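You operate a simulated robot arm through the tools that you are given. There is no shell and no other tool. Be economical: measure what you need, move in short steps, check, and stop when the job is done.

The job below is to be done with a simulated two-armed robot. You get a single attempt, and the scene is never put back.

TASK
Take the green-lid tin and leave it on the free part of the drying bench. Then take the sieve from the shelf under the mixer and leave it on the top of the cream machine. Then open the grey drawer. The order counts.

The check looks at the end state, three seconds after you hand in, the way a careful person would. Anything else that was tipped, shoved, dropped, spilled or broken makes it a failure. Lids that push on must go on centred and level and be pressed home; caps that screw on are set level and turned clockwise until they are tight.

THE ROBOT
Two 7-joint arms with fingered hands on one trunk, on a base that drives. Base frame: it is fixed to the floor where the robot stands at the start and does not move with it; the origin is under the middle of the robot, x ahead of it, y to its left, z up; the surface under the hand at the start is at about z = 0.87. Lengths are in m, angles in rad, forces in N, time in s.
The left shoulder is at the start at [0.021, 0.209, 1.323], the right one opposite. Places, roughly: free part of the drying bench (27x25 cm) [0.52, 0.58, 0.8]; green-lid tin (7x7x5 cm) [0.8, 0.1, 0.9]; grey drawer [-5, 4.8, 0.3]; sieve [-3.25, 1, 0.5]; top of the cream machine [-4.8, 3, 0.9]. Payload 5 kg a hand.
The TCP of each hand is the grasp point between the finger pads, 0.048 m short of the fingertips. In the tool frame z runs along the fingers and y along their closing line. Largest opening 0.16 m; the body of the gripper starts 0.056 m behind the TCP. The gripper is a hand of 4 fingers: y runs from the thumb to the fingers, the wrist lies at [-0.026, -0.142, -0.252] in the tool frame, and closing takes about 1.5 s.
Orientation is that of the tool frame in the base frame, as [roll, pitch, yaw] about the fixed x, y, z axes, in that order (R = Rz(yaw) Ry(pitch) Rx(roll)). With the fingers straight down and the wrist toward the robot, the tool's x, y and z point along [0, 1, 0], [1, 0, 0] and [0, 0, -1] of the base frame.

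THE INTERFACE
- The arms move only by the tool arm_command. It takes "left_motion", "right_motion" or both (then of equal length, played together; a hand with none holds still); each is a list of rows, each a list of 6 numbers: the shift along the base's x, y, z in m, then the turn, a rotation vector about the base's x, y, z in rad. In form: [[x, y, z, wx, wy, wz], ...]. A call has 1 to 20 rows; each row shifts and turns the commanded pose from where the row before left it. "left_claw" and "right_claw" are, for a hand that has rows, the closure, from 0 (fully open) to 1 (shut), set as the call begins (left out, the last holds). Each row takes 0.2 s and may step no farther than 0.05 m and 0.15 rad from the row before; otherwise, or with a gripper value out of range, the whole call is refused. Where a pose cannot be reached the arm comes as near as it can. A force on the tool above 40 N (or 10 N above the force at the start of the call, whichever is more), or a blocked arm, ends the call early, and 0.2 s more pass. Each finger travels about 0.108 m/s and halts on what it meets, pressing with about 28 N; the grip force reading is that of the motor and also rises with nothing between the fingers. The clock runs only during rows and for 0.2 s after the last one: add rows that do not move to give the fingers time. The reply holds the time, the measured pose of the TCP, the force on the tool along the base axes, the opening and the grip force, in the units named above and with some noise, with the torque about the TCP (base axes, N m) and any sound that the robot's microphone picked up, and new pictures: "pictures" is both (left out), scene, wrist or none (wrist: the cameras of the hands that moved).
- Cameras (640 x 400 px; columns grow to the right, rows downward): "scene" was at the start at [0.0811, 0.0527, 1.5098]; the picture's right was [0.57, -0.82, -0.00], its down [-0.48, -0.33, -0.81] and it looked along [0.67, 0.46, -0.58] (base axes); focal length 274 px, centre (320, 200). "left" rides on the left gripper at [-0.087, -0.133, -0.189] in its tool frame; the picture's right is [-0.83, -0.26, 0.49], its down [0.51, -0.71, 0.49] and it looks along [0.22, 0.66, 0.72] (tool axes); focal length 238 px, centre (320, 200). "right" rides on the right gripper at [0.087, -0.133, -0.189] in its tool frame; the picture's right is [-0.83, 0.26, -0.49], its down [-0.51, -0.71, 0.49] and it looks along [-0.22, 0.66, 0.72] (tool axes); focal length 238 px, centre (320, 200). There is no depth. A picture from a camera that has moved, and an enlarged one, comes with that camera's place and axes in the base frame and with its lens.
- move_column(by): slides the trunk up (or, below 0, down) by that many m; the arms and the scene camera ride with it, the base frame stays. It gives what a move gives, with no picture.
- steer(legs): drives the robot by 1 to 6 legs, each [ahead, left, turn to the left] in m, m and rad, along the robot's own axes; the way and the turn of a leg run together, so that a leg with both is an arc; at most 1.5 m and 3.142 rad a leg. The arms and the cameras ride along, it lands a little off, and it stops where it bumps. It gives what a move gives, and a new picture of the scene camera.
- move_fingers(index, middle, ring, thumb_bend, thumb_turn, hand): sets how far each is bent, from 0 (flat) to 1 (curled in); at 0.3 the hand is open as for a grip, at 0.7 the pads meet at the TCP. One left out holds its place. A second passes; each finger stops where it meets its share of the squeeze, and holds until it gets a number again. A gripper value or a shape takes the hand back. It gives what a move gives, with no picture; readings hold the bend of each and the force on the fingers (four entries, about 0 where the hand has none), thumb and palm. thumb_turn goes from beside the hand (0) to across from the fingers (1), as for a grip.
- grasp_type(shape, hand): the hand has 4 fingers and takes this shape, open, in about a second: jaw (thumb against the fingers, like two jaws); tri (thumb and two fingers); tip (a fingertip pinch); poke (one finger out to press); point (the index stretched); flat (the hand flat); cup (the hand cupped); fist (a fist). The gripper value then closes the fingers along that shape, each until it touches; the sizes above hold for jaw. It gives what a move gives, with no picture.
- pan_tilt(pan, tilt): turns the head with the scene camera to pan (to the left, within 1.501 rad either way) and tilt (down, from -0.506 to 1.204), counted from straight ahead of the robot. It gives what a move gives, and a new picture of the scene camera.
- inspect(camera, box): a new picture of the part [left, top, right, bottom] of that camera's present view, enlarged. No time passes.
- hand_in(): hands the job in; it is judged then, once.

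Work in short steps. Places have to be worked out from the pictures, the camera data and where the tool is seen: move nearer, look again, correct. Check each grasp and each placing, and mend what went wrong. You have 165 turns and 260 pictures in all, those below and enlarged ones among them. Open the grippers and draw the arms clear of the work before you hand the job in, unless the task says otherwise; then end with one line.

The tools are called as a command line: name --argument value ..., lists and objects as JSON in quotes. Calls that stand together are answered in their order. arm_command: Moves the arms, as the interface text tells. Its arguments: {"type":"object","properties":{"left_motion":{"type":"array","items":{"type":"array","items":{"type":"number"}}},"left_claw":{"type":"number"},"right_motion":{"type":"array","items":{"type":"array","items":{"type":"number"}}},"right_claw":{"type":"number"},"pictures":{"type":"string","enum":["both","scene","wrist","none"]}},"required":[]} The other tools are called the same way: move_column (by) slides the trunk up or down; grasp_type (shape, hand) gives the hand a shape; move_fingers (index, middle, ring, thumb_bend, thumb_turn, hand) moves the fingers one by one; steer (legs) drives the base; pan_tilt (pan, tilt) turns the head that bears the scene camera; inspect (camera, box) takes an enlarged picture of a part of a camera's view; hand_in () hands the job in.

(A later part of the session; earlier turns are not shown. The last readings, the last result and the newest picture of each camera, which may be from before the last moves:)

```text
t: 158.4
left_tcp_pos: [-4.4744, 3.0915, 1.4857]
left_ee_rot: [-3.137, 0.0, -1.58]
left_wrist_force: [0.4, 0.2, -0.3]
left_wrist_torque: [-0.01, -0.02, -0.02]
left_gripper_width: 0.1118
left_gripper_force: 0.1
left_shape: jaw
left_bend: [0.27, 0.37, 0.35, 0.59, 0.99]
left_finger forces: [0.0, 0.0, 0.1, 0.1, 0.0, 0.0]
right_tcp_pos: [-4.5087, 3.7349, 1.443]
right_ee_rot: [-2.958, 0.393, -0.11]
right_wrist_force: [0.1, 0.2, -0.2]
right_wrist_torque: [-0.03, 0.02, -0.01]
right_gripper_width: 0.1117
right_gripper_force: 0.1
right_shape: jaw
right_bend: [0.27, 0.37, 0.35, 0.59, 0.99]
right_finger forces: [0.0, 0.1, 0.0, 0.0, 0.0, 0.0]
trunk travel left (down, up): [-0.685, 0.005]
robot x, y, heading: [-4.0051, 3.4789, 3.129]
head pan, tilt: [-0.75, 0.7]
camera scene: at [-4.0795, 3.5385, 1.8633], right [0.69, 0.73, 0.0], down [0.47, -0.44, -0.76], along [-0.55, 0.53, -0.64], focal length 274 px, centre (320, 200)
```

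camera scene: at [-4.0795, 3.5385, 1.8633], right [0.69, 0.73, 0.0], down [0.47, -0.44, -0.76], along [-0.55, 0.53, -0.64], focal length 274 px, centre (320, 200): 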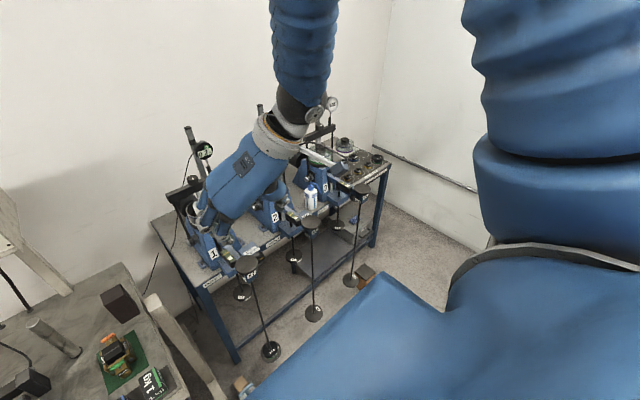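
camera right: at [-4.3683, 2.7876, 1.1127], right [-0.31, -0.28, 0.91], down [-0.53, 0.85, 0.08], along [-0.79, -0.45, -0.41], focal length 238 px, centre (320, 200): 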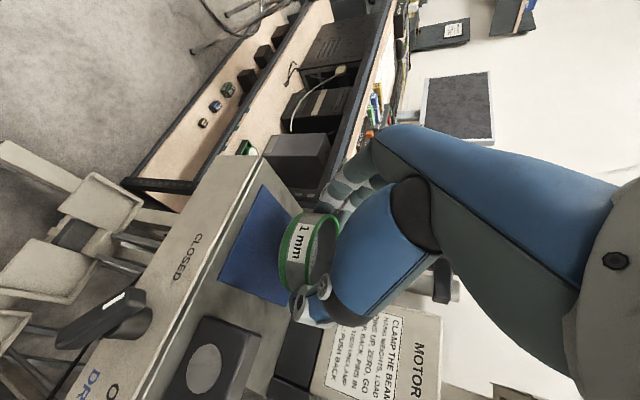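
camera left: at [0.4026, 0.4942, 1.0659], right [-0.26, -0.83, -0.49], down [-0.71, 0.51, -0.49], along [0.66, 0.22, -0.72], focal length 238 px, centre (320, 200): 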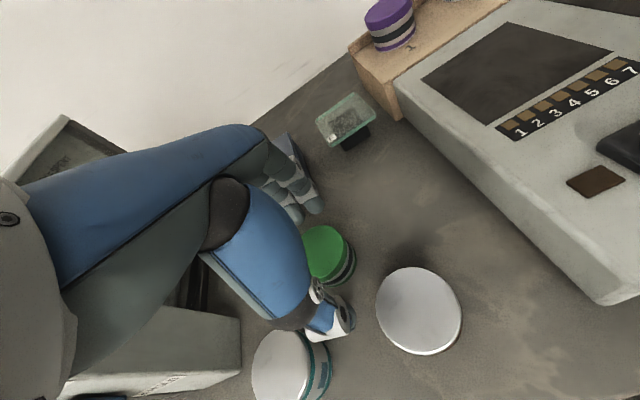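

The sieve is visible standing on its mat. I'll sidestep on to y≈4.4, just in front of the drawer.

steer --legs '[[0.04, -0.45, 0.01], [0, -0.45, 0]]'

pan_tilt --pan -0.2 --tilt 0.95

```text
t: 163.4
left_tcp_pos: [-4.5127, 3.9837, 1.4858]
left_ee_rot: [-3.136, 0.003, -1.572]
left_wrist_force: [-0.4, -0.6, 0.0]
left_wrist_torque: [0.1, 0.0, -0.01]
left_gripper_width: 0.1119
left_gripper_force: 0.0
left_shape: jaw
left_bend: [0.27, 0.37, 0.35, 0.59, 0.99]
left_finger forces: [0.0, 0.0, 0.0, 0.0, 0.0, 0.0]
right_tcp_pos: [-4.5512, 4.6244, 1.4415]
right_ee_rot: [-2.958, 0.394, -0.101]
right_wrist_force: [-0.7, -0.1, 0.3]
right_wrist_torque: [0.07, 0.02, 0.0]
right_gripper_width: 0.1115
right_gripper_force: 0.2
right_shape: jaw
right_bend: [0.27, 0.37, 0.35, 0.59, 0.99]
right_finger forces: [0.1, 0.0, 0.0, 0.0, 0.1, 0.1]
trunk travel left (down, up): [-0.685, 0.005]
robot x, y, heading: [-4.047, 4.3741, 3.146]
head pan, tilt: [-0.75, 0.7]
camera scene: at [-4.1202, 4.4329, 1.8633], right [0.68, 0.73, 0.0], down [0.47, -0.44, -0.77], along [-0.56, 0.52, -0.64], focal length 274 px, centre (320, 200)
```

scene: 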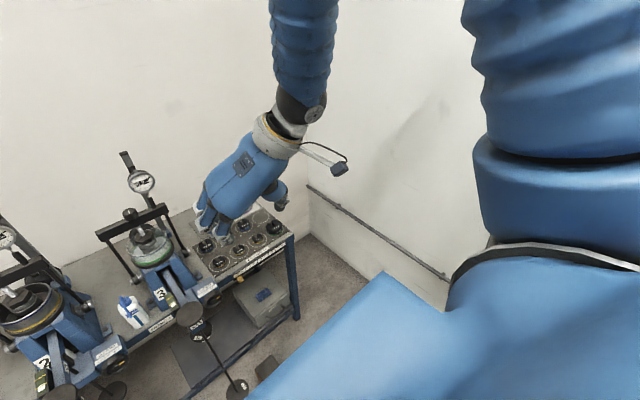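

```text
t: 164.4
left_tcp_pos: [-4.5122, 3.9851, 1.4851]
left_ee_rot: [-3.138, 0.002, -1.571]
left_wrist_force: [-0.1, -0.4, -0.4]
left_wrist_torque: [0.02, 0.03, 0.03]
left_gripper_width: 0.112
left_gripper_force: 0.0
left_shape: jaw
left_bend: [0.27, 0.37, 0.35, 0.59, 0.99]
left_finger forces: [0.0, 0.0, 0.1, 0.0, 0.1, 0.0]
right_tcp_pos: [-4.5515, 4.6273, 1.4421]
right_ee_rot: [-2.955, 0.394, -0.102]
right_wrist_force: [0.1, -0.1, -0.4]
right_wrist_torque: [0.01, 0.02, -0.02]
right_gripper_width: 0.1119
right_gripper_force: 0.1
right_shape: jaw
right_bend: [0.27, 0.37, 0.35, 0.59, 0.99]
right_finger forces: [0.0, 0.0, 0.0, 0.0, 0.1, 0.1]
trunk travel left (down, up): [-0.685, 0.005]
robot x, y, heading: [-4.0444, 4.3774, 3.139]
head pan, tilt: [-0.201, 0.949]
camera scene: at [-4.1293, 4.3914, 1.8435], right [0.2, 0.98, 0.0], down [0.8, -0.16, -0.58], along [-0.57, 0.12, -0.81], focal length 274 px, centre (320, 200)
```

scene: 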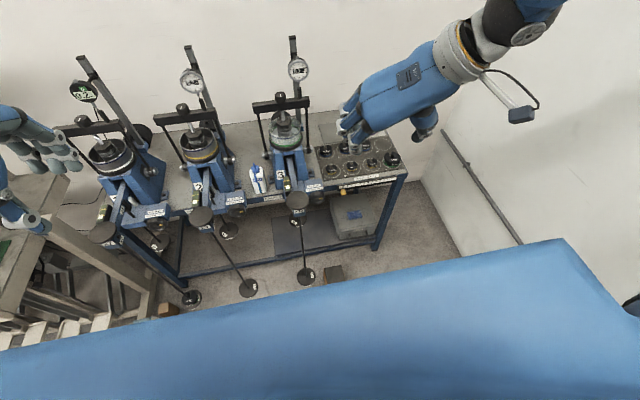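

I'm in front of the drawer. I'll enlarge the drawer area.

inspect --camera "scene" --box '[260, 140, 440, 300]'

inspect --camera "scene" --box '[290, 180, 390, 270]'

```text
2.50 times, centred on (350, 220) of scene
camera zoom: at [-4.1293, 4.3914, 1.8435], right [0.2, 0.98, 0.0], down [0.8, -0.16, -0.58], along [-0.57, 0.12, -0.81], focal length 686 px, centre (245, 150)
```

zoom: 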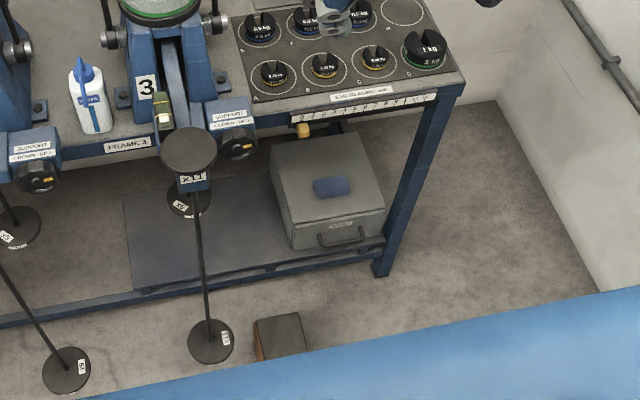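

```text
4.44 times, centred on (340, 225) of scene
camera zoom: at [-4.1293, 4.3914, 1.8435], right [0.2, 0.98, 0.0], down [0.8, -0.16, -0.58], along [-0.57, 0.12, -0.81], focal length 1220 px, centre (231, 89)
```

zoom: 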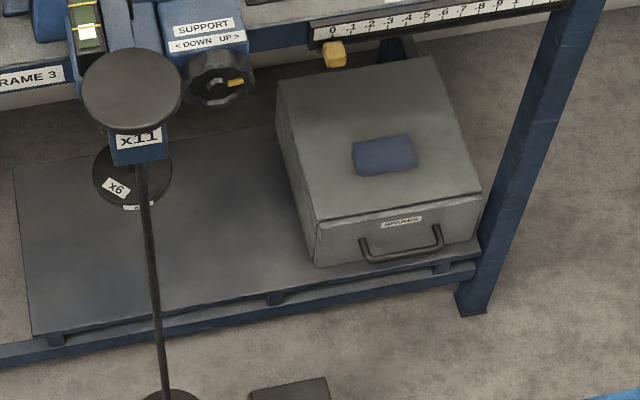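

The drawer front is at x≈-4.92, y 4.68–4.93, with a bar handle around y 4.80. The nearest hanger is at y≈4.44. I'll tuck the left hand back and out, then shift right 0.15 m and lower the trunk.

arm_command --left_motion '[[0.03, -0.02, 0, 0, 0, 0], [0.03, -0.02, 0, 0, 0, 0], [0.03, -0.03, 0, 0, 0, 0], [0.03, -0.03, 0, 0, 0, 0], [0.03, -0.03, 0, 0, 0, 0], [0, 0, 0, 0, 0, 0]]' --pictures "none"

steer --legs '[[0, -0.15, 0]]'

pan_tilt --pan 0.5 --tilt 0.8

```text
t: 165.8
left_tcp_pos: [-4.3968, 3.8362, 1.4932]
left_ee_rot: [-3.137, 0.0, -1.572]
left_wrist_force: [-0.3, 0.0, 0.0]
left_wrist_torque: [-0.07, -0.08, -0.02]
left_gripper_width: 0.1117
left_gripper_force: 0.1
left_shape: jaw
left_bend: [0.27, 0.37, 0.35, 0.59, 0.99]
left_finger forces: [0.0, 0.1, 0.0, 0.0, 0.0, 0.0]
left hand out of reach, approached as far as the arm can: row 1, 2, 3
right_tcp_pos: [-4.5515, 4.6295, 1.4415]
right_ee_rot: [-2.958, 0.393, -0.103]
right_wrist_force: [-0.1, 0.8, 0.6]
right_wrist_torque: [-0.06, -0.07, 0.0]
right_gripper_width: 0.1117
right_gripper_force: 0.0
right_shape: jaw
right_bend: [0.27, 0.37, 0.35, 0.59, 0.99]
right_finger forces: [0.0, 0.0, 0.0, 0.0, 0.0, 0.0]
trunk travel left (down, up): [-0.685, 0.005]
robot x, y, heading: [-4.048, 4.3721, 3.138]
head pan, tilt: [-0.201, 0.949]
```

```text
t: 167.2
left_tcp_pos: [-4.3955, 3.9822, 1.4912]
left_ee_rot: [-3.138, 0.002, -1.573]
left_wrist_force: [-0.6, -0.2, 0.4]
left_wrist_torque: [0.11, -0.03, -0.01]
left_gripper_width: 0.1116
left_gripper_force: 0.0
left_shape: jaw
left_bend: [0.27, 0.37, 0.35, 0.59, 0.99]
left_finger forces: [0.0, 0.0, 0.0, 0.0, 0.0, 0.1]
right_tcp_pos: [-4.5504, 4.7753, 1.4422]
right_ee_rot: [-2.955, 0.394, -0.101]
right_wrist_force: [0.3, -0.8, 0.4]
right_wrist_torque: [0.08, -0.02, 0.01]
right_gripper_width: 0.1118
right_gripper_force: 0.0
right_shape: jaw
right_bend: [0.27, 0.37, 0.35, 0.59, 0.99]
right_finger forces: [0.1, 0.1, 0.0, 0.1, 0.0, 0.0]
trunk travel left (down, up): [-0.685, 0.005]
robot x, y, heading: [-4.0449, 4.5289, 3.141]
head pan, tilt: [-0.201, 0.949]
camera scene: at [-4.1296, 4.5387, 1.8434], right [0.2, 0.98, 0.0], down [0.8, -0.16, -0.58], along [-0.57, 0.12, -0.81], focal length 274 px, centre (320, 200)
```

scene: 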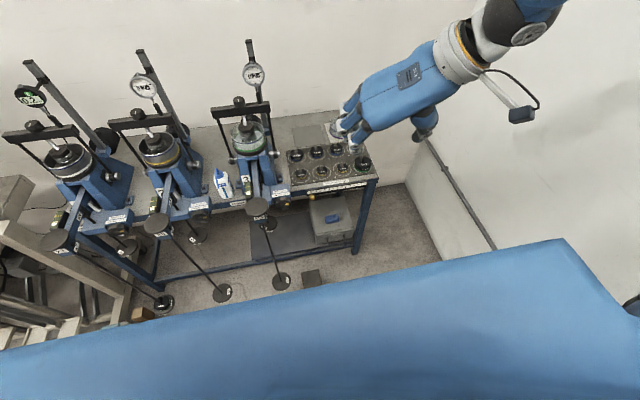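

```text
t: 168.2
left_tcp_pos: [-4.3958, 3.9827, 1.4923]
left_ee_rot: [-3.136, 0.003, -1.573]
left_wrist_force: [-0.1, -0.3, 0.4]
left_wrist_torque: [0.02, 0.01, 0.01]
left_gripper_width: 0.1117
left_gripper_force: 0.1
left_shape: jaw
left_bend: [0.27, 0.37, 0.35, 0.59, 0.99]
left_finger forces: [0.0, 0.0, 0.0, 0.0, 0.1, 0.0]
right_tcp_pos: [-4.5507, 4.7749, 1.4416]
right_ee_rot: [-2.956, 0.392, -0.101]
right_wrist_force: [-0.1, -0.4, 1.2]
right_wrist_torque: [0.03, -0.03, -0.03]
right_gripper_width: 0.1117
right_gripper_force: 0.0
right_shape: jaw
right_bend: [0.27, 0.37, 0.35, 0.59, 0.99]
right_finger forces: [0.1, 0.0, 0.0, 0.1, 0.0, 0.0]
trunk travel left (down, up): [-0.685, 0.005]
robot x, y, heading: [-4.0438, 4.5254, 3.138]
head pan, tilt: [0.499, 0.799]
camera scene: at [-4.1289, 4.4869, 1.855], right [-0.48, 0.88, 0.0], down [0.63, 0.34, -0.7], along [-0.61, -0.33, -0.72], focal length 274 px, centre (320, 200)
```

scene: 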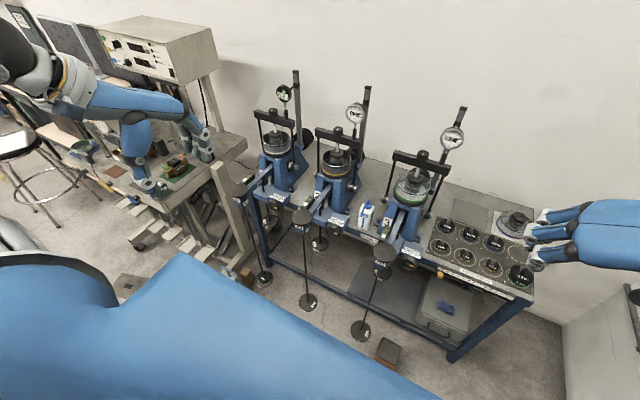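

The left hand is clear of the hangers. I'll turn the right hand back to point down with the wrist toward me, and re-tilt it about 22° forward.

arm_command --right_motion '[[0, 0, 0, 0, -0.13, 0], [0, 0, 0, 0, -0.13, 0], [0, 0, 0, 0, -0.13, 0], [0, 0, 0, 0, 0, -0.147], [0, 0, 0, 0, 0, -0.147], [0, 0, 0, 0, 0, -0.147], [0, 0, 0, 0, 0, -0.147], [0, 0, 0, 0, 0, -0.147], [0, 0, 0, 0, 0, -0.147], [0, 0, 0, 0, 0, -0.147], [0, 0, 0, 0, 0, -0.147], [0, 0, 0, 0, 0, -0.147], [0, 0, 0, 0, 0, -0.147], [0, 0, 0, 0, 0.13, 0], [0, 0, 0, 0, 0.13, 0], [0, 0, 0, 0, 0.1, 0], [0, 0, 0, 0, 0, 0]]' --pictures "wrist"

grasp_type --hand "right" --shape "tip"

pan_tilt --pan -0.3 --tilt 0.8

```text
t: 171.8
left_tcp_pos: [-4.3945, 3.9826, 1.4935]
left_ee_rot: [-3.136, 0.002, -1.573]
left_wrist_force: [0.4, -0.1, 0.8]
left_wrist_torque: [0.03, 0.03, 0.02]
left_gripper_width: 0.1119
left_gripper_force: 0.2
left_shape: jaw
left_bend: [0.27, 0.37, 0.35, 0.59, 0.99]
left_finger forces: [0.0, 0.1, 0.0, 0.0, 0.1, 0.0]
right_tcp_pos: [-4.5745, 4.7741, 1.4417]
right_ee_rot: [3.005, 0.008, -1.565]
right_wrist_force: [-0.4, 0.1, 1.0]
right_wrist_torque: [0.0, 0.05, -0.01]
right_gripper_width: 0.1119
right_gripper_force: 0.0
right_shape: jaw
right_bend: [0.27, 0.37, 0.35, 0.59, 0.99]
right_finger forces: [0.1, 0.0, 0.0, 0.0, 0.0, 0.1]
right hand out of reach, approached as far as the arm can: row 16
trunk travel left (down, up): [-0.685, 0.005]
robot x, y, heading: [-4.0459, 4.5227, 3.14]
head pan, tilt: [0.499, 0.799]
camera right: at [-4.4168, 4.6878, 1.6093], right [-0.19, 0.83, 0.52], down [0.63, 0.51, -0.58], along [-0.75, 0.22, -0.63], focal length 238 px, centre (320, 200)
```

right: 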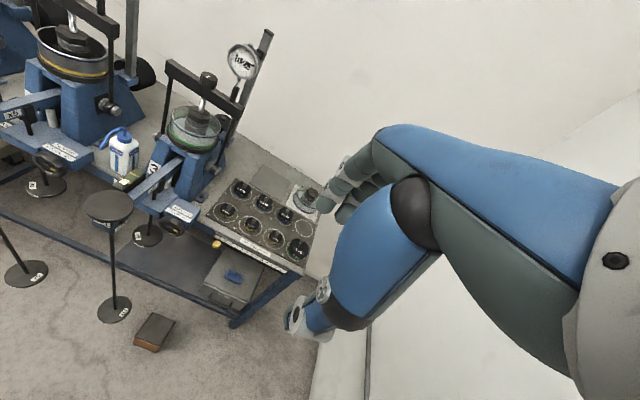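

```text
t: 172.7
left_tcp_pos: [-4.3943, 3.9845, 1.4933]
left_ee_rot: [-3.136, -0.002, -1.571]
left_wrist_force: [-0.8, 0.3, 0.3]
left_wrist_torque: [-0.03, 0.01, -0.01]
left_gripper_width: 0.1119
left_gripper_force: 0.1
left_shape: jaw
left_bend: [0.27, 0.37, 0.35, 0.59, 0.99]
left_finger forces: [0.1, 0.1, 0.0, 0.0, 0.0, 0.0]
right_tcp_pos: [-4.5749, 4.776, 1.4406]
right_ee_rot: [3.007, 0.01, -1.566]
right_wrist_force: [-0.6, 0.2, -0.4]
right_wrist_torque: [-0.01, 0.0, -0.01]
right_gripper_width: 0.1602
right_gripper_force: 0.0
right_shape: tip
right_bend: [0.3, 0.98, 0.99, 0.3, 0.98]
right_finger forces: [0.1, 0.0, 0.0, 0.0, 0.1, 0.1]
trunk travel left (down, up): [-0.685, 0.005]
robot x, y, heading: [-4.046, 4.5256, 3.144]
head pan, tilt: [0.499, 0.799]
```

```text
t: 173.9
left_tcp_pos: [-4.395, 3.9845, 1.4943]
left_ee_rot: [-3.136, 0.002, -1.571]
left_wrist_force: [-0.4, 0.6, 0.3]
left_wrist_torque: [-0.03, 0.01, 0.01]
left_gripper_width: 0.112
left_gripper_force: 0.0
left_shape: jaw
left_bend: [0.27, 0.37, 0.35, 0.59, 0.99]
left_finger forces: [0.0, 0.0, 0.1, 0.0, 0.0, 0.0]
right_tcp_pos: [-4.5745, 4.7759, 1.4411]
right_ee_rot: [3.008, 0.007, -1.564]
right_wrist_force: [-0.4, 0.5, 0.3]
right_wrist_torque: [-0.02, -0.01, 0.02]
right_gripper_width: 0.16
right_gripper_force: 0.0
right_shape: tip
right_bend: [0.3, 0.98, 0.99, 0.3, 0.98]
right_finger forces: [0.1, 0.0, 0.0, 0.0, 0.0, 0.1]
trunk travel left (down, up): [-0.685, 0.005]
robot x, y, heading: [-4.0476, 4.5236, 3.138]
head pan, tilt: [-0.3, 0.799]
camera scene: at [-4.1348, 4.5504, 1.855], right [0.3, 0.96, 0.0], down [0.69, -0.21, -0.7], along [-0.67, 0.21, -0.72], focal length 274 px, centre (320, 200)
```

scene: 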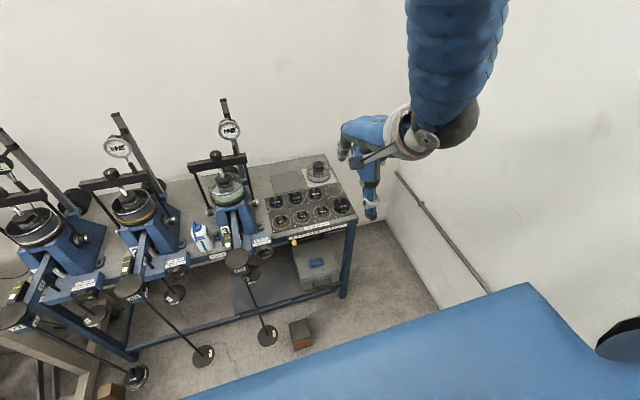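

The tip shape gives an index and thumb pincer. I'll measure the handle from the wrist camera and the head camera.

inspect --camera "right" --box '[180, 230, 280, 330]'

inspect --camera "scene" --box '[280, 230, 360, 310]'

```text
4.00 times, centred on (230, 280) of right
camera zoom: at [-4.4171, 4.6885, 1.6091], right [-0.2, 0.83, 0.52], down [0.63, 0.51, -0.58], along [-0.75, 0.22, -0.63], focal length 953 px, centre (680, -120)
```

zoom: 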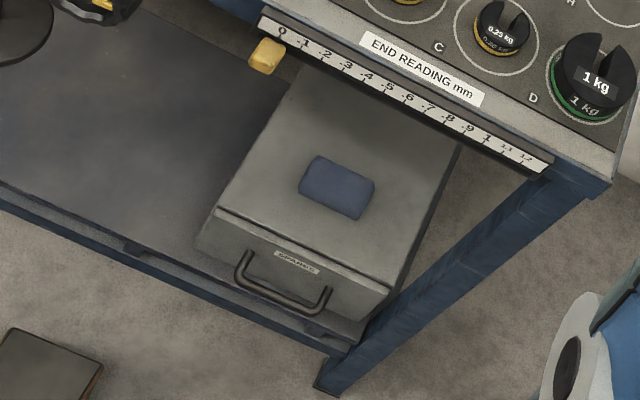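

```text
5.00 times, centred on (320, 270) of scene
camera zoom: at [-4.1348, 4.5504, 1.855], right [0.3, 0.96, 0.0], down [0.69, -0.21, -0.7], along [-0.67, 0.21, -0.72], focal length 1372 px, centre (320, -150)
```

zoom: 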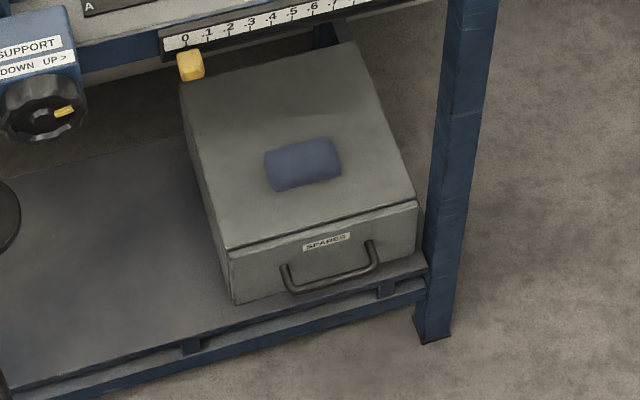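

The handle bar is around (-4.875, 4.807, 0.30). I'll lower the trunk in two steps.

move_column --by -0.35

move_column --by -0.3

pan_tilt --pan -0.3 --tilt 0.7

```text
t: 177.3
left_tcp_pos: [-4.3955, 3.9829, 1.1421]
left_ee_rot: [-3.136, 0.003, -1.573]
left_wrist_force: [0.3, 0.0, -1.2]
left_wrist_torque: [-0.03, -0.03, 0.0]
left_gripper_width: 0.1117
left_gripper_force: 0.1
left_shape: jaw
left_bend: [0.27, 0.37, 0.35, 0.59, 0.99]
left_finger forces: [0.0, 0.0, 0.0, 0.0, 0.0, 0.0]
right_tcp_pos: [-4.5748, 4.7765, 1.0912]
right_ee_rot: [3.008, 0.009, -1.565]
right_wrist_force: [-0.6, -0.7, -0.2]
right_wrist_torque: [0.01, -0.01, -0.01]
right_gripper_width: 0.1602
right_gripper_force: 0.0
right_shape: tip
right_bend: [0.3, 0.98, 0.99, 0.3, 0.98]
right_finger forces: [0.0, 0.0, 0.0, 0.0, 0.0, 0.0]
trunk travel left (down, up): [-0.335, 0.355]
robot x, y, heading: [-4.0472, 4.5264, 3.142]
head pan, tilt: [-0.3, 0.799]
```

```text
t: 180.3
left_tcp_pos: [-4.3951, 3.9833, 0.8424]
left_ee_rot: [-3.137, 0.003, -1.571]
left_wrist_force: [0.5, 0.2, 0.0]
left_wrist_torque: [0.05, -0.01, 0.04]
left_gripper_width: 0.1117
left_gripper_force: 0.0
left_shape: jaw
left_bend: [0.27, 0.37, 0.35, 0.59, 0.99]
left_finger forces: [0.1, 0.1, 0.0, 0.0, 0.0, 0.0]
right_tcp_pos: [-4.5753, 4.7757, 0.791]
right_ee_rot: [3.007, 0.009, -1.565]
right_wrist_force: [0.0, 0.8, 0.4]
right_wrist_torque: [0.0, -0.01, -0.01]
right_gripper_width: 0.1598
right_gripper_force: 0.1
right_shape: tip
right_bend: [0.3, 0.98, 0.99, 0.3, 0.98]
right_finger forces: [0.0, 0.0, 0.1, 0.0, 0.0, 0.0]
trunk travel left (down, up): [-0.035, 0.655]
robot x, y, heading: [-4.0496, 4.523, 3.141]
head pan, tilt: [-0.3, 0.799]
```

```text
t: 180.9
left_tcp_pos: [-4.3964, 3.9844, 0.8435]
left_ee_rot: [-3.136, 0.002, -1.571]
left_wrist_force: [0.5, 1.1, -0.9]
left_wrist_torque: [0.06, 0.02, -0.02]
left_gripper_width: 0.1118
left_gripper_force: 0.1
left_shape: jaw
left_bend: [0.27, 0.37, 0.35, 0.59, 0.99]
left_finger forces: [0.1, 0.0, 0.0, 0.0, 0.0, 0.0]
right_tcp_pos: [-4.5745, 4.7756, 0.7905]
right_ee_rot: [3.007, 0.007, -1.565]
right_wrist_force: [-0.4, 0.0, 0.1]
right_wrist_torque: [0.02, 0.04, -0.01]
right_gripper_width: 0.1601
right_gripper_force: 0.0
right_shape: tip
right_bend: [0.3, 0.98, 0.99, 0.3, 0.98]
right_finger forces: [0.0, 0.0, 0.0, 0.0, 0.0, 0.0]
trunk travel left (down, up): [-0.035, 0.655]
robot x, y, heading: [-4.0497, 4.5262, 3.138]
head pan, tilt: [-0.3, 0.7]
camera scene: at [-4.1388, 4.5516, 1.2132], right [0.3, 0.95, 0.0], down [0.62, -0.19, -0.76], along [-0.73, 0.23, -0.64], focal length 274 px, centre (320, 200)
```

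scene: 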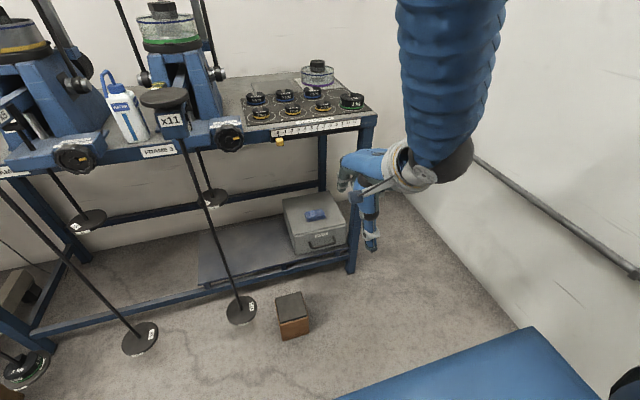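

Now I'll measure the handle again from the lower head height.

inspect --camera "scene" --box '[270, 185, 370, 275]'

inspect --camera "right" --box '[60, 150, 380, 400]'

```text
4.44 times, centred on (320, 230) of scene
camera zoom: at [-4.1388, 4.5516, 1.2132], right [0.3, 0.95, 0.0], down [0.62, -0.19, -0.76], along [-0.73, 0.23, -0.64], focal length 1220 px, centre (320, 67)
```

zoom: 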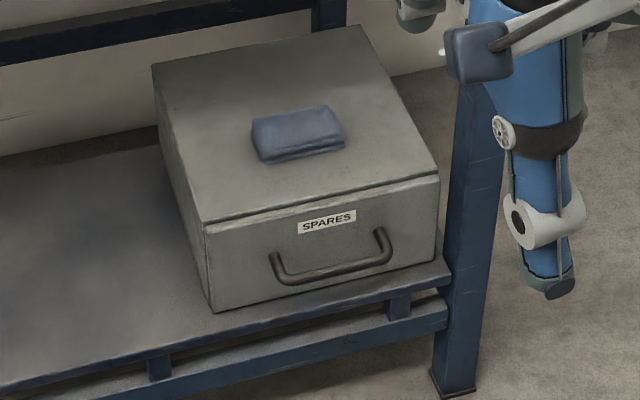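

```text
1.60 times, centred on (220, 275) of right
camera zoom: at [-4.417, 4.6885, 0.9591], right [-0.2, 0.83, 0.52], down [0.63, 0.51, -0.58], along [-0.75, 0.22, -0.63], focal length 381 px, centre (480, 80)
```

zoom: 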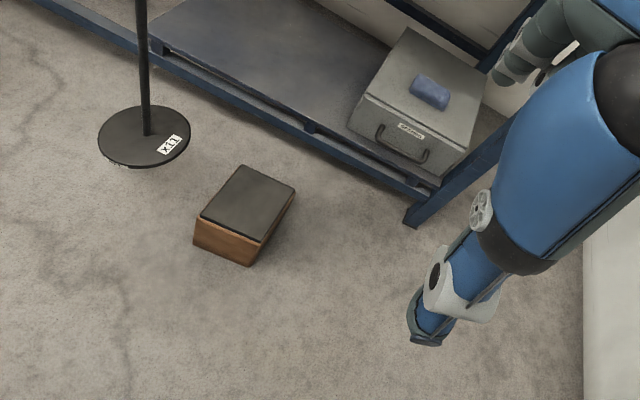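

Two head heights agree: the bar is at (-4.878, 4.803, 0.303), the panel at x≈-4.914, and the box bottom at z≈0.24. I'll narrow the pincer to about 4 cm and look at the hand.

arm_command --right_motion '[[0, 0, -0.03, 0, 0, 0], [0, 0, -0.03, 0, 0, 0], [0, 0, -0.03, 0, 0, 0], [0, 0, -0.03, 0, 0, 0], [0, 0, -0.03, 0, 0, 0], [0, 0, 0, 0, 0, 0], [0, 0, 0, 0, 0, 0]]' --right_claw 0.75 --pictures "wrist"

inspect --camera "scene" --box '[270, 130, 430, 290]'

```text
t: 182.6
left_tcp_pos: [-4.3953, 3.9842, 0.8429]
left_ee_rot: [-3.137, 0.002, -1.57]
left_wrist_force: [0.7, -0.3, -0.1]
left_wrist_torque: [-0.02, 0.01, 0.01]
left_gripper_width: 0.1118
left_gripper_force: 0.3
left_shape: jaw
left_bend: [0.27, 0.37, 0.35, 0.59, 0.99]
left_finger forces: [0.0, 0.0, 0.1, 0.0, 0.0, 0.0]
right_tcp_pos: [-4.5749, 4.775, 0.6403]
right_ee_rot: [3.007, 0.009, -1.564]
right_wrist_force: [0.0, 0.8, -0.2]
right_wrist_torque: [-0.04, -0.02, 0.01]
right_gripper_width: 0.0408
right_gripper_force: 0.0
right_shape: tip
right_bend: [0.73, 0.98, 0.99, 0.74, 1.0]
right_finger forces: [0.0, 0.0, 0.0, 0.0, 0.1, 0.0]
trunk travel left (down, up): [-0.035, 0.655]
robot x, y, heading: [-4.0458, 4.5181, 3.139]
head pan, tilt: [-0.3, 0.7]
camera right: at [-4.4174, 4.6883, 0.8083], right [-0.2, 0.83, 0.52], down [0.63, 0.51, -0.58], along [-0.75, 0.22, -0.63], focal length 238 px, centre (320, 200)
```

right: 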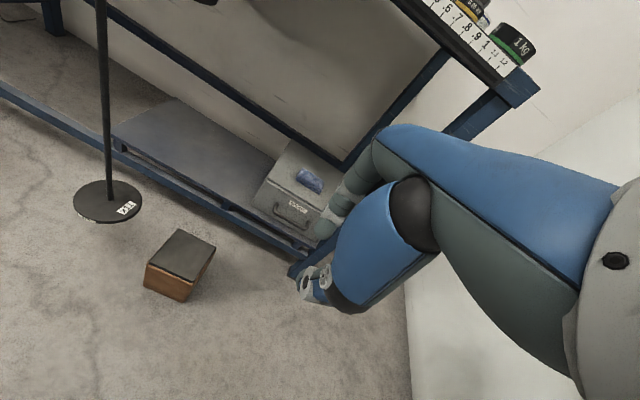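

```text
2.50 times, centred on (350, 210) of scene
camera zoom: at [-4.1387, 4.5516, 1.2133], right [0.3, 0.95, 0.0], down [0.62, -0.19, -0.76], along [-0.73, 0.23, -0.64], focal length 686 px, centre (245, 175)
```

zoom: 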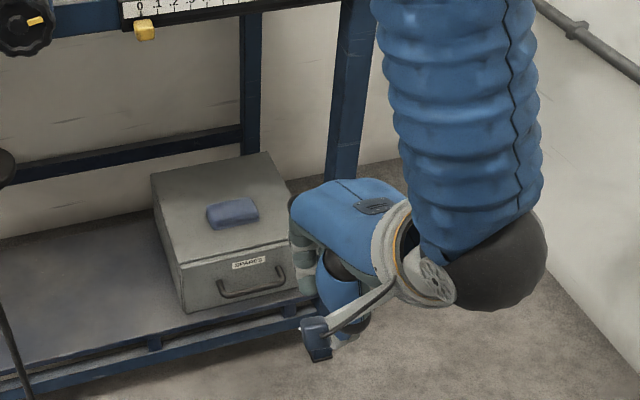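

A vertical pincer would run the knuckles into the box. Better is to tilt the hand about 60° forward and hook the bent index and middle fingers down behind the bar, with the thumb folded aside. I'll shape the fingers first.

move_fingers --hand "right" --index 0.72 --middle 0.72 --ring 1.0 --thumb_bend 0.3 --thumb_turn 0.0

arm_command --right_motion '[[0.01, 0, 0.0, 0, 0.13, 0], [0.01, 0, 0.0, 0, 0.13, 0], [0.01, 0, 0.0, 0, 0.13, 0], [0.01, 0, 0, 0, 0.13, 0], [0, 0, 0, 0, 0.13, 0], [0, 0, 0, 0, 0.13, 0], [0, 0, 0, 0, 0.13, 0], [0, 0, 0, 0, 0, 0]]'

inspect --camera "scene" --box '[270, 110, 430, 290]'

```text
t: 183.6
left_tcp_pos: [-4.3945, 3.9836, 0.8425]
left_ee_rot: [-3.136, 0.002, -1.572]
left_wrist_force: [0.0, -0.6, 0.2]
left_wrist_torque: [0.0, -0.03, -0.03]
left_gripper_width: 0.1118
left_gripper_force: 0.1
left_shape: jaw
left_bend: [0.27, 0.37, 0.35, 0.59, 0.99]
left_finger forces: [0.0, 0.1, 0.0, 0.0, 0.0, 0.0]
right_tcp_pos: [-4.5764, 4.7751, 0.6401]
right_ee_rot: [3.007, 0.008, -1.564]
right_wrist_force: [0.2, 0.0, 0.4]
right_wrist_torque: [0.02, 0.0, 0.03]
right_gripper_width: 0.1984
right_gripper_force: 0.0
right_shape: fingers
right_bend: [0.72, 0.72, 1.0, 0.3, 0.0]
right_finger forces: [0.0, 0.0, 0.0, 0.0, 0.0, 0.0]
trunk travel left (down, up): [-0.035, 0.655]
robot x, y, heading: [-4.0455, 4.5225, 3.137]
head pan, tilt: [-0.3, 0.7]
```

```text
t: 185.3
left_tcp_pos: [-4.3939, 3.9831, 0.8429]
left_ee_rot: [-3.136, 0.003, -1.57]
left_wrist_force: [0.1, -0.1, 0.6]
left_wrist_torque: [-0.01, -0.04, 0.0]
left_gripper_width: 0.1119
left_gripper_force: 0.0
left_shape: jaw
left_bend: [0.27, 0.37, 0.35, 0.59, 0.99]
left_finger forces: [0.1, 0.0, 0.0, 0.0, 0.1, 0.0]
right_tcp_pos: [-4.5357, 4.7755, 0.6414]
right_ee_rot: [2.427, 0.01, -1.568]
right_wrist_force: [0.2, -0.7, 0.4]
right_wrist_torque: [0.02, 0.0, -0.02]
right_gripper_width: 0.1986
right_gripper_force: 0.0
right_shape: fingers
right_bend: [0.72, 0.72, 1.0, 0.3, 0.0]
right_finger forces: [0.0, 0.0, 0.0, 0.0, 0.1, 0.0]
right hand out of reach, approached as far as the arm can: row 5, 6, 7
trunk travel left (down, up): [-0.035, 0.655]
robot x, y, heading: [-4.0459, 4.5234, 3.138]
head pan, tilt: [-0.3, 0.7]
camera scene: at [-4.1388, 4.5514, 1.2133], right [0.3, 0.95, 0.0], down [0.62, -0.19, -0.76], along [-0.73, 0.23, -0.64], focal length 274 px, centre (320, 200)
camera right: at [-4.311, 4.6874, 0.6951], right [0.13, 0.83, 0.55], down [0.21, 0.51, -0.83], along [-0.97, 0.22, -0.11], focal length 238 px, centre (320, 200)
```

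scene: 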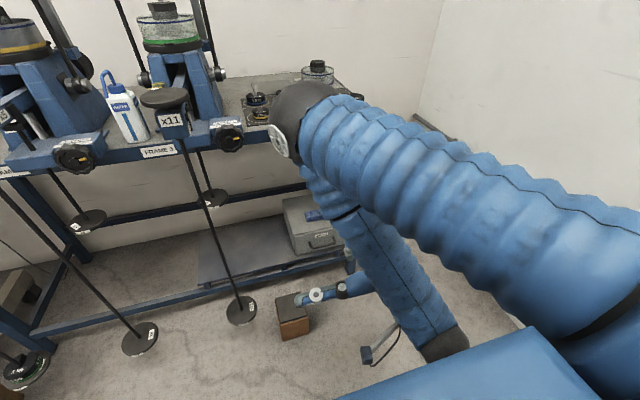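
right: 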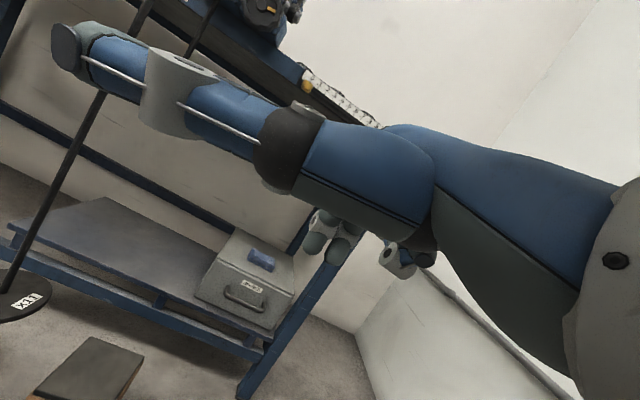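

```text
2.22 times, centred on (350, 200) of scene
camera zoom: at [-4.1388, 4.5514, 1.2133], right [0.3, 0.95, 0.0], down [0.62, -0.19, -0.76], along [-0.73, 0.23, -0.64], focal length 610 px, centre (253, 200)
```

zoom: 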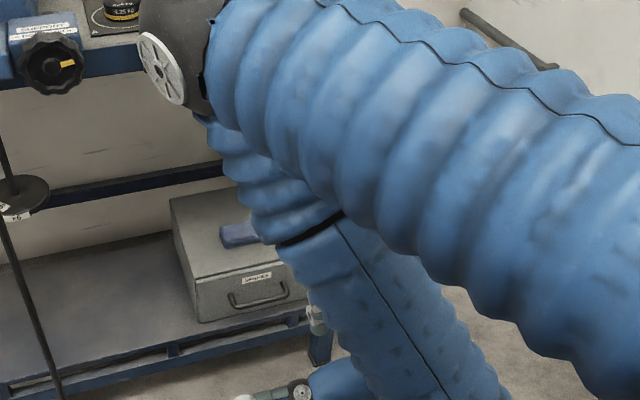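

Too much tilt folds the arm awkwardly. A plain vertical hand works better: with the fingers half open, their end parts hang straight down about 8 cm ahead of the TCP and can hook behind the bar. I'll tilt back and restore the thumb.

arm_command --right_motion '[[-0.01, 0, 0.0, 0, -0.13, 0], [-0.01, 0, 0.0, 0, -0.13, 0], [-0.01, 0, 0.0, 0, -0.13, 0], [-0.01, 0, 0, 0, -0.13, 0], [0, 0, 0, 0, -0.06, 0], [0, 0, 0, 0, 0, 0]]' --pictures "none"

move_fingers --hand "right" --index 0.32 --middle 0.32 --ring 1.0 --thumb_bend 0.3 --thumb_turn 1.0

inspect --camera "scene" --box '[250, 100, 450, 290]'

inspect --camera "right" --box '[0, 0, 640, 400]'

```text
t: 186.8
left_tcp_pos: [-4.3951, 3.9841, 0.8419]
left_ee_rot: [-3.136, 0.002, -1.571]
left_wrist_force: [0.6, -0.6, 0.0]
left_wrist_torque: [0.02, -0.02, 0.0]
left_gripper_width: 0.1117
left_gripper_force: 0.0
left_shape: jaw
left_bend: [0.27, 0.37, 0.35, 0.59, 0.99]
left_finger forces: [0.0, 0.0, 0.1, 0.0, 0.0, 0.1]
right_tcp_pos: [-4.5753, 4.7753, 0.6412]
right_ee_rot: [3.008, 0.008, -1.566]
right_wrist_force: [0.4, 0.2, 0.3]
right_wrist_torque: [-0.01, 0.01, -0.02]
right_gripper_width: 0.1985
right_gripper_force: 0.0
right_shape: fingers
right_bend: [0.72, 0.72, 1.0, 0.3, 0.0]
right_finger forces: [0.1, 0.0, 0.0, 0.1, 0.0, 0.0]
trunk travel left (down, up): [-0.035, 0.655]
robot x, y, heading: [-4.0425, 4.5255, 3.138]
head pan, tilt: [-0.3, 0.7]
```

```text
t: 187.8
left_tcp_pos: [-4.3946, 3.9831, 0.8434]
left_ee_rot: [-3.136, 0.001, -1.572]
left_wrist_force: [-0.3, 0.3, -0.2]
left_wrist_torque: [0.0, 0.0, -0.02]
left_gripper_width: 0.1117
left_gripper_force: 0.0
left_shape: jaw
left_bend: [0.27, 0.37, 0.35, 0.59, 0.99]
left_finger forces: [0.0, 0.0, 0.1, 0.0, 0.0, 0.0]
right_tcp_pos: [-4.5742, 4.7754, 0.6415]
right_ee_rot: [3.006, 0.009, -1.568]
right_wrist_force: [-0.4, -0.1, 0.6]
right_wrist_torque: [-0.02, 0.0, 0.01]
right_gripper_width: 0.166
right_gripper_force: 0.0
right_shape: fingers
right_bend: [0.32, 0.32, 1.0, 0.3, 0.97]
right_finger forces: [0.0, 0.0, 0.0, 0.1, 0.1, 0.0]
trunk travel left (down, up): [-0.035, 0.655]
robot x, y, heading: [-4.0455, 4.5217, 3.141]
head pan, tilt: [-0.3, 0.7]
```

```text
2.11 times, centred on (350, 195) of scene
camera zoom: at [-4.1388, 4.5517, 1.2133], right [0.3, 0.95, 0.0], down [0.62, -0.19, -0.76], along [-0.73, 0.23, -0.64], focal length 578 px, centre (257, 210)
```

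zoom: 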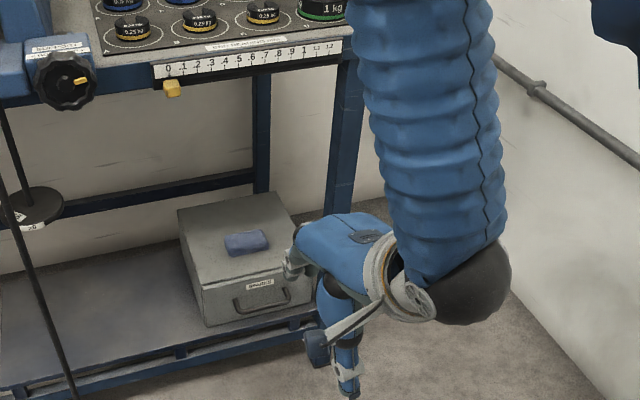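

```text
1.00 times, centred on (320, 200) of right (not enlarged: the box is as wide or as high as the picture)
camera zoom: at [-4.4172, 4.6883, 0.8088], right [-0.19, 0.83, 0.52], down [0.63, 0.51, -0.58], along [-0.75, 0.22, -0.63], focal length 238 px, centre (320, 200)
```

zoom: 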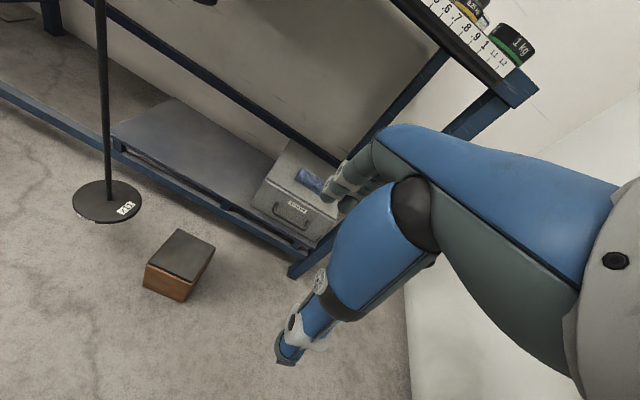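

I'll enlarge the wrist view to locate the index tip.

inspect --camera "right" --box '[240, 110, 400, 270]'

inspect --camera "scene" --box '[320, 155, 400, 235]'

```text
2.50 times, centred on (320, 190) of right
camera zoom: at [-4.4172, 4.6883, 0.8088], right [-0.19, 0.83, 0.52], down [0.63, 0.51, -0.58], along [-0.75, 0.22, -0.63], focal length 596 px, centre (320, 225)
```

zoom: 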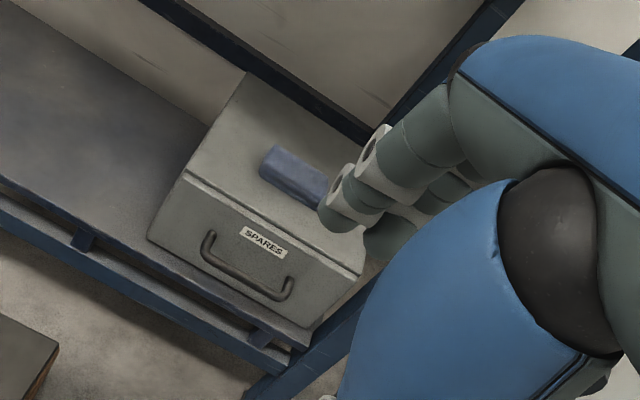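

```text
5.00 times, centred on (360, 195) of scene
camera zoom: at [-4.1388, 4.5517, 1.2133], right [0.3, 0.95, 0.0], down [0.62, -0.19, -0.76], along [-0.73, 0.23, -0.64], focal length 1372 px, centre (120, 225)
```

zoom: 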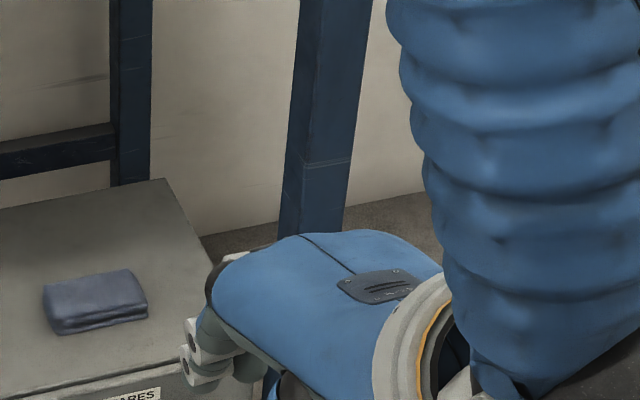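

I can't see the fingertip well from here. I'll turn the left hand so its camera gives a side view of the drawer and the right hand.

arm_command --left_motion '[[0, 0, 0, 0, 0, -0.14], [0, 0, 0, 0, 0, -0.14], [0, 0, 0, 0, 0, -0.14], [0, 0, 0, 0, 0, -0.14], [0, 0, 0, 0, 0, -0.14], [0, 0, 0, 0, 0, -0.14], [0, 0, 0, 0, 0, -0.14], [0, 0, 0, 0, 0, -0.14], [0, 0, 0, 0, 0, 0]]' --pictures "wrist"

```text
t: 189.8
left_tcp_pos: [-4.3934, 3.9836, 0.844]
left_ee_rot: [-3.136, 0.001, -2.694]
left_wrist_force: [-0.9, 0.4, 0.4]
left_wrist_torque: [0.0, -0.02, -0.01]
left_gripper_width: 0.1117
left_gripper_force: 0.0
left_shape: jaw
left_bend: [0.27, 0.37, 0.35, 0.59, 0.99]
left_finger forces: [0.0, 0.0, 0.0, 0.0, 0.0, 0.1]
right_tcp_pos: [-4.5747, 4.7758, 0.6407]
right_ee_rot: [3.005, 0.01, -1.567]
right_wrist_force: [0.1, 0.4, -0.3]
right_wrist_torque: [-0.01, 0.0, -0.01]
right_gripper_width: 0.1662
right_gripper_force: 0.0
right_shape: fingers
right_bend: [0.32, 0.32, 1.0, 0.3, 0.97]
right_finger forces: [0.1, 0.0, 0.0, 0.0, 0.0, 0.0]
trunk travel left (down, up): [-0.035, 0.655]
robot x, y, heading: [-4.0447, 4.5262, 3.142]
head pan, tilt: [-0.3, 0.7]
camera left: at [-4.2599, 3.9028, 1.0335], right [0.87, 0.13, -0.48], down [-0.15, -0.86, -0.49], along [-0.48, 0.49, -0.73], focal length 238 px, centre (320, 200)
```

left: 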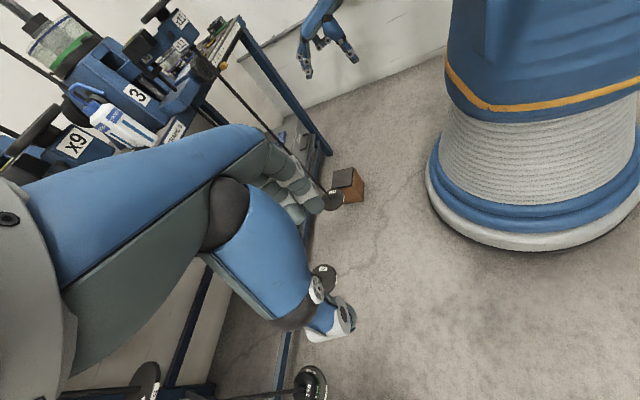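

A good side view, but the left fingers hide the drawer. I'll turn the left hand back slightly so the drawer comes clear of the fingers.

arm_command --left_motion '[[0, 0, 0, 0, 0, 0.14], [0, 0, 0, 0, 0, 0.14], [0, 0, 0, 0, 0, 0]]' --pictures "none"

inspect --camera "left" --box '[240, 0, 480, 180]'

```text
t: 190.6
left_tcp_pos: [-4.3945, 3.9848, 0.8417]
left_ee_rot: [-3.137, 0.0, -2.411]
left_wrist_force: [1.3, -0.7, 0.1]
left_wrist_torque: [0.02, 0.02, 0.03]
left_gripper_width: 0.1118
left_gripper_force: 0.0
left_shape: jaw
left_bend: [0.27, 0.37, 0.35, 0.59, 0.99]
left_finger forces: [0.0, 0.0, 0.1, 0.1, 0.0, 0.0]
right_tcp_pos: [-4.5749, 4.7751, 0.6402]
right_ee_rot: [3.005, 0.006, -1.565]
right_wrist_force: [0.4, -0.2, 0.2]
right_wrist_torque: [0.03, -0.01, 0.01]
right_gripper_width: 0.1662
right_gripper_force: 0.0
right_shape: fingers
right_bend: [0.32, 0.32, 1.0, 0.3, 0.97]
right_finger forces: [0.0, 0.0, 0.1, 0.0, 0.1, 0.0]
trunk travel left (down, up): [-0.035, 0.655]
robot x, y, heading: [-4.0452, 4.5223, 3.143]
head pan, tilt: [-0.3, 0.7]
```

```text
2.22 times, centred on (360, 90) of left
camera zoom: at [-4.2428, 3.9435, 1.0328], right [0.8, 0.36, -0.48], down [0.1, -0.87, -0.49], along [-0.6, 0.34, -0.73], focal length 530 px, centre (231, 444)
```

zoom: 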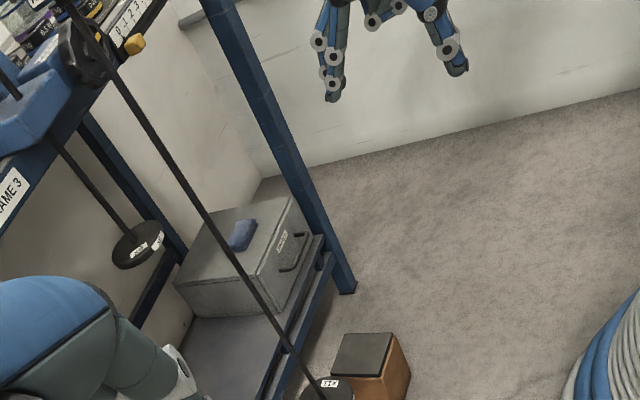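

Excellent: both the hooked fingers and the handle show from the side. I'll enlarge the handle and the fingers.

inspect --camera "left" --box '[310, 70, 410, 150]'

inspect --camera "left" --box '[360, 0, 460, 80]'

```text
5.00 times, centred on (360, 110) of left
camera zoom: at [-4.2428, 3.9435, 1.0328], right [0.8, 0.36, -0.48], down [0.1, -0.87, -0.49], along [-0.6, 0.34, -0.73], focal length 1192 px, centre (120, 650)
```

zoom: 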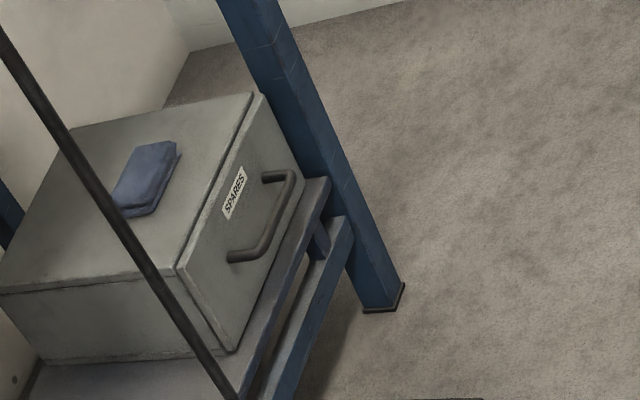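

```text
5.00 times, centred on (410, 40) of left
camera zoom: at [-4.2428, 3.9435, 1.0328], right [0.8, 0.36, -0.48], down [0.1, -0.87, -0.49], along [-0.6, 0.34, -0.73], focal length 1192 px, centre (-130, 1000)
```

zoom: 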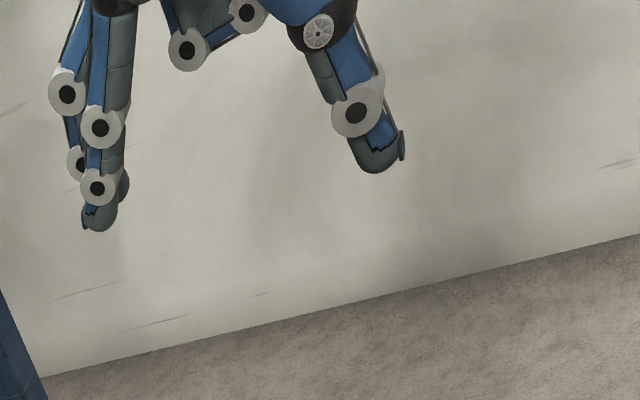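

The side view is precise enough to line up. The finger ends hang about 10 cm ahead of the TCP and 3–4 cm below it. The gap behind the bar is about 2.9 cm. I'll move the hand so the fingertips sit just above the gap, at tip z≈0.38.

arm_command --right_motion '[[-0.035, 0.005, -0.025, 0, 0, 0], [-0.035, 0.005, -0.03, 0, 0, 0], [-0.035, 0.005, -0.03, 0, 0, 0], [-0.035, 0.005, -0.03, 0, 0, 0], [-0.035, 0.005, -0.03, 0, 0, 0], [-0.03, 0.005, -0.03, 0, 0, 0], [-0.015, 0, -0.035, 0, 0, 0], [0, 0, -0.01, 0, 0, 0], [0, 0, 0, 0, 0, 0]]' --pictures "scene"

inspect --camera "left" --box '[310, 50, 410, 130]'

```text
t: 192.6
left_tcp_pos: [-4.3947, 3.9844, 0.8433]
left_ee_rot: [-3.137, 0.001, -2.411]
left_wrist_force: [0.1, 0.2, -0.5]
left_wrist_torque: [-0.01, 0.0, -0.02]
left_gripper_width: 0.1115
left_gripper_force: 0.1
left_shape: jaw
left_bend: [0.27, 0.37, 0.35, 0.59, 0.99]
left_finger forces: [0.0, 0.0, 0.0, 0.0, 0.0, 0.0]
right_tcp_pos: [-4.795, 4.8047, 0.4197]
right_ee_rot: [3.005, 0.008, -1.568]
right_wrist_force: [0.1, 0.1, 0.6]
right_wrist_torque: [0.0, 0.02, -0.01]
right_gripper_width: 0.1661
right_gripper_force: 0.0
right_shape: fingers
right_bend: [0.32, 0.32, 1.0, 0.3, 0.97]
right_finger forces: [0.0, 0.0, 0.0, 0.1, 0.0, 0.1]
trunk travel left (down, up): [-0.035, 0.655]
robot x, y, heading: [-4.0466, 4.5278, 3.14]
head pan, tilt: [-0.3, 0.7]
camera scene: at [-4.1388, 4.5516, 1.2133], right [0.3, 0.95, 0.0], down [0.62, -0.19, -0.76], along [-0.73, 0.23, -0.64], focal length 274 px, centre (320, 200)
```

scene: 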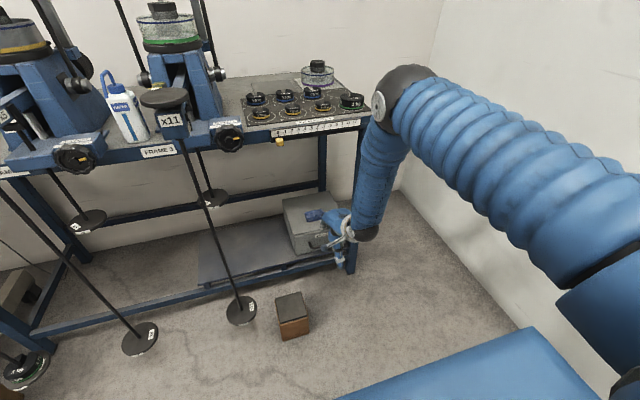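

```text
5.00 times, centred on (360, 90) of left
camera zoom: at [-4.2427, 3.9434, 1.033], right [0.8, 0.36, -0.48], down [0.1, -0.87, -0.49], along [-0.6, 0.34, -0.73], focal length 1192 px, centre (120, 750)
```

zoom: 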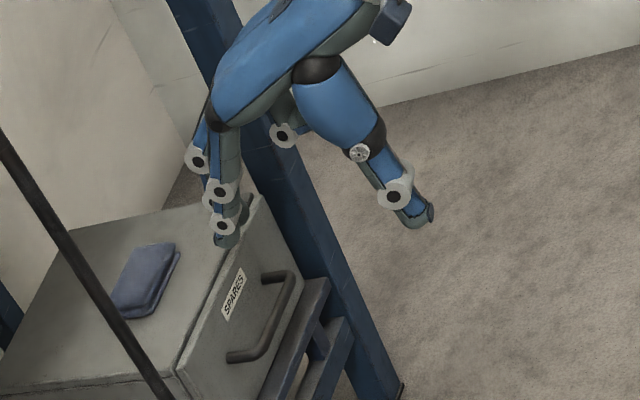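

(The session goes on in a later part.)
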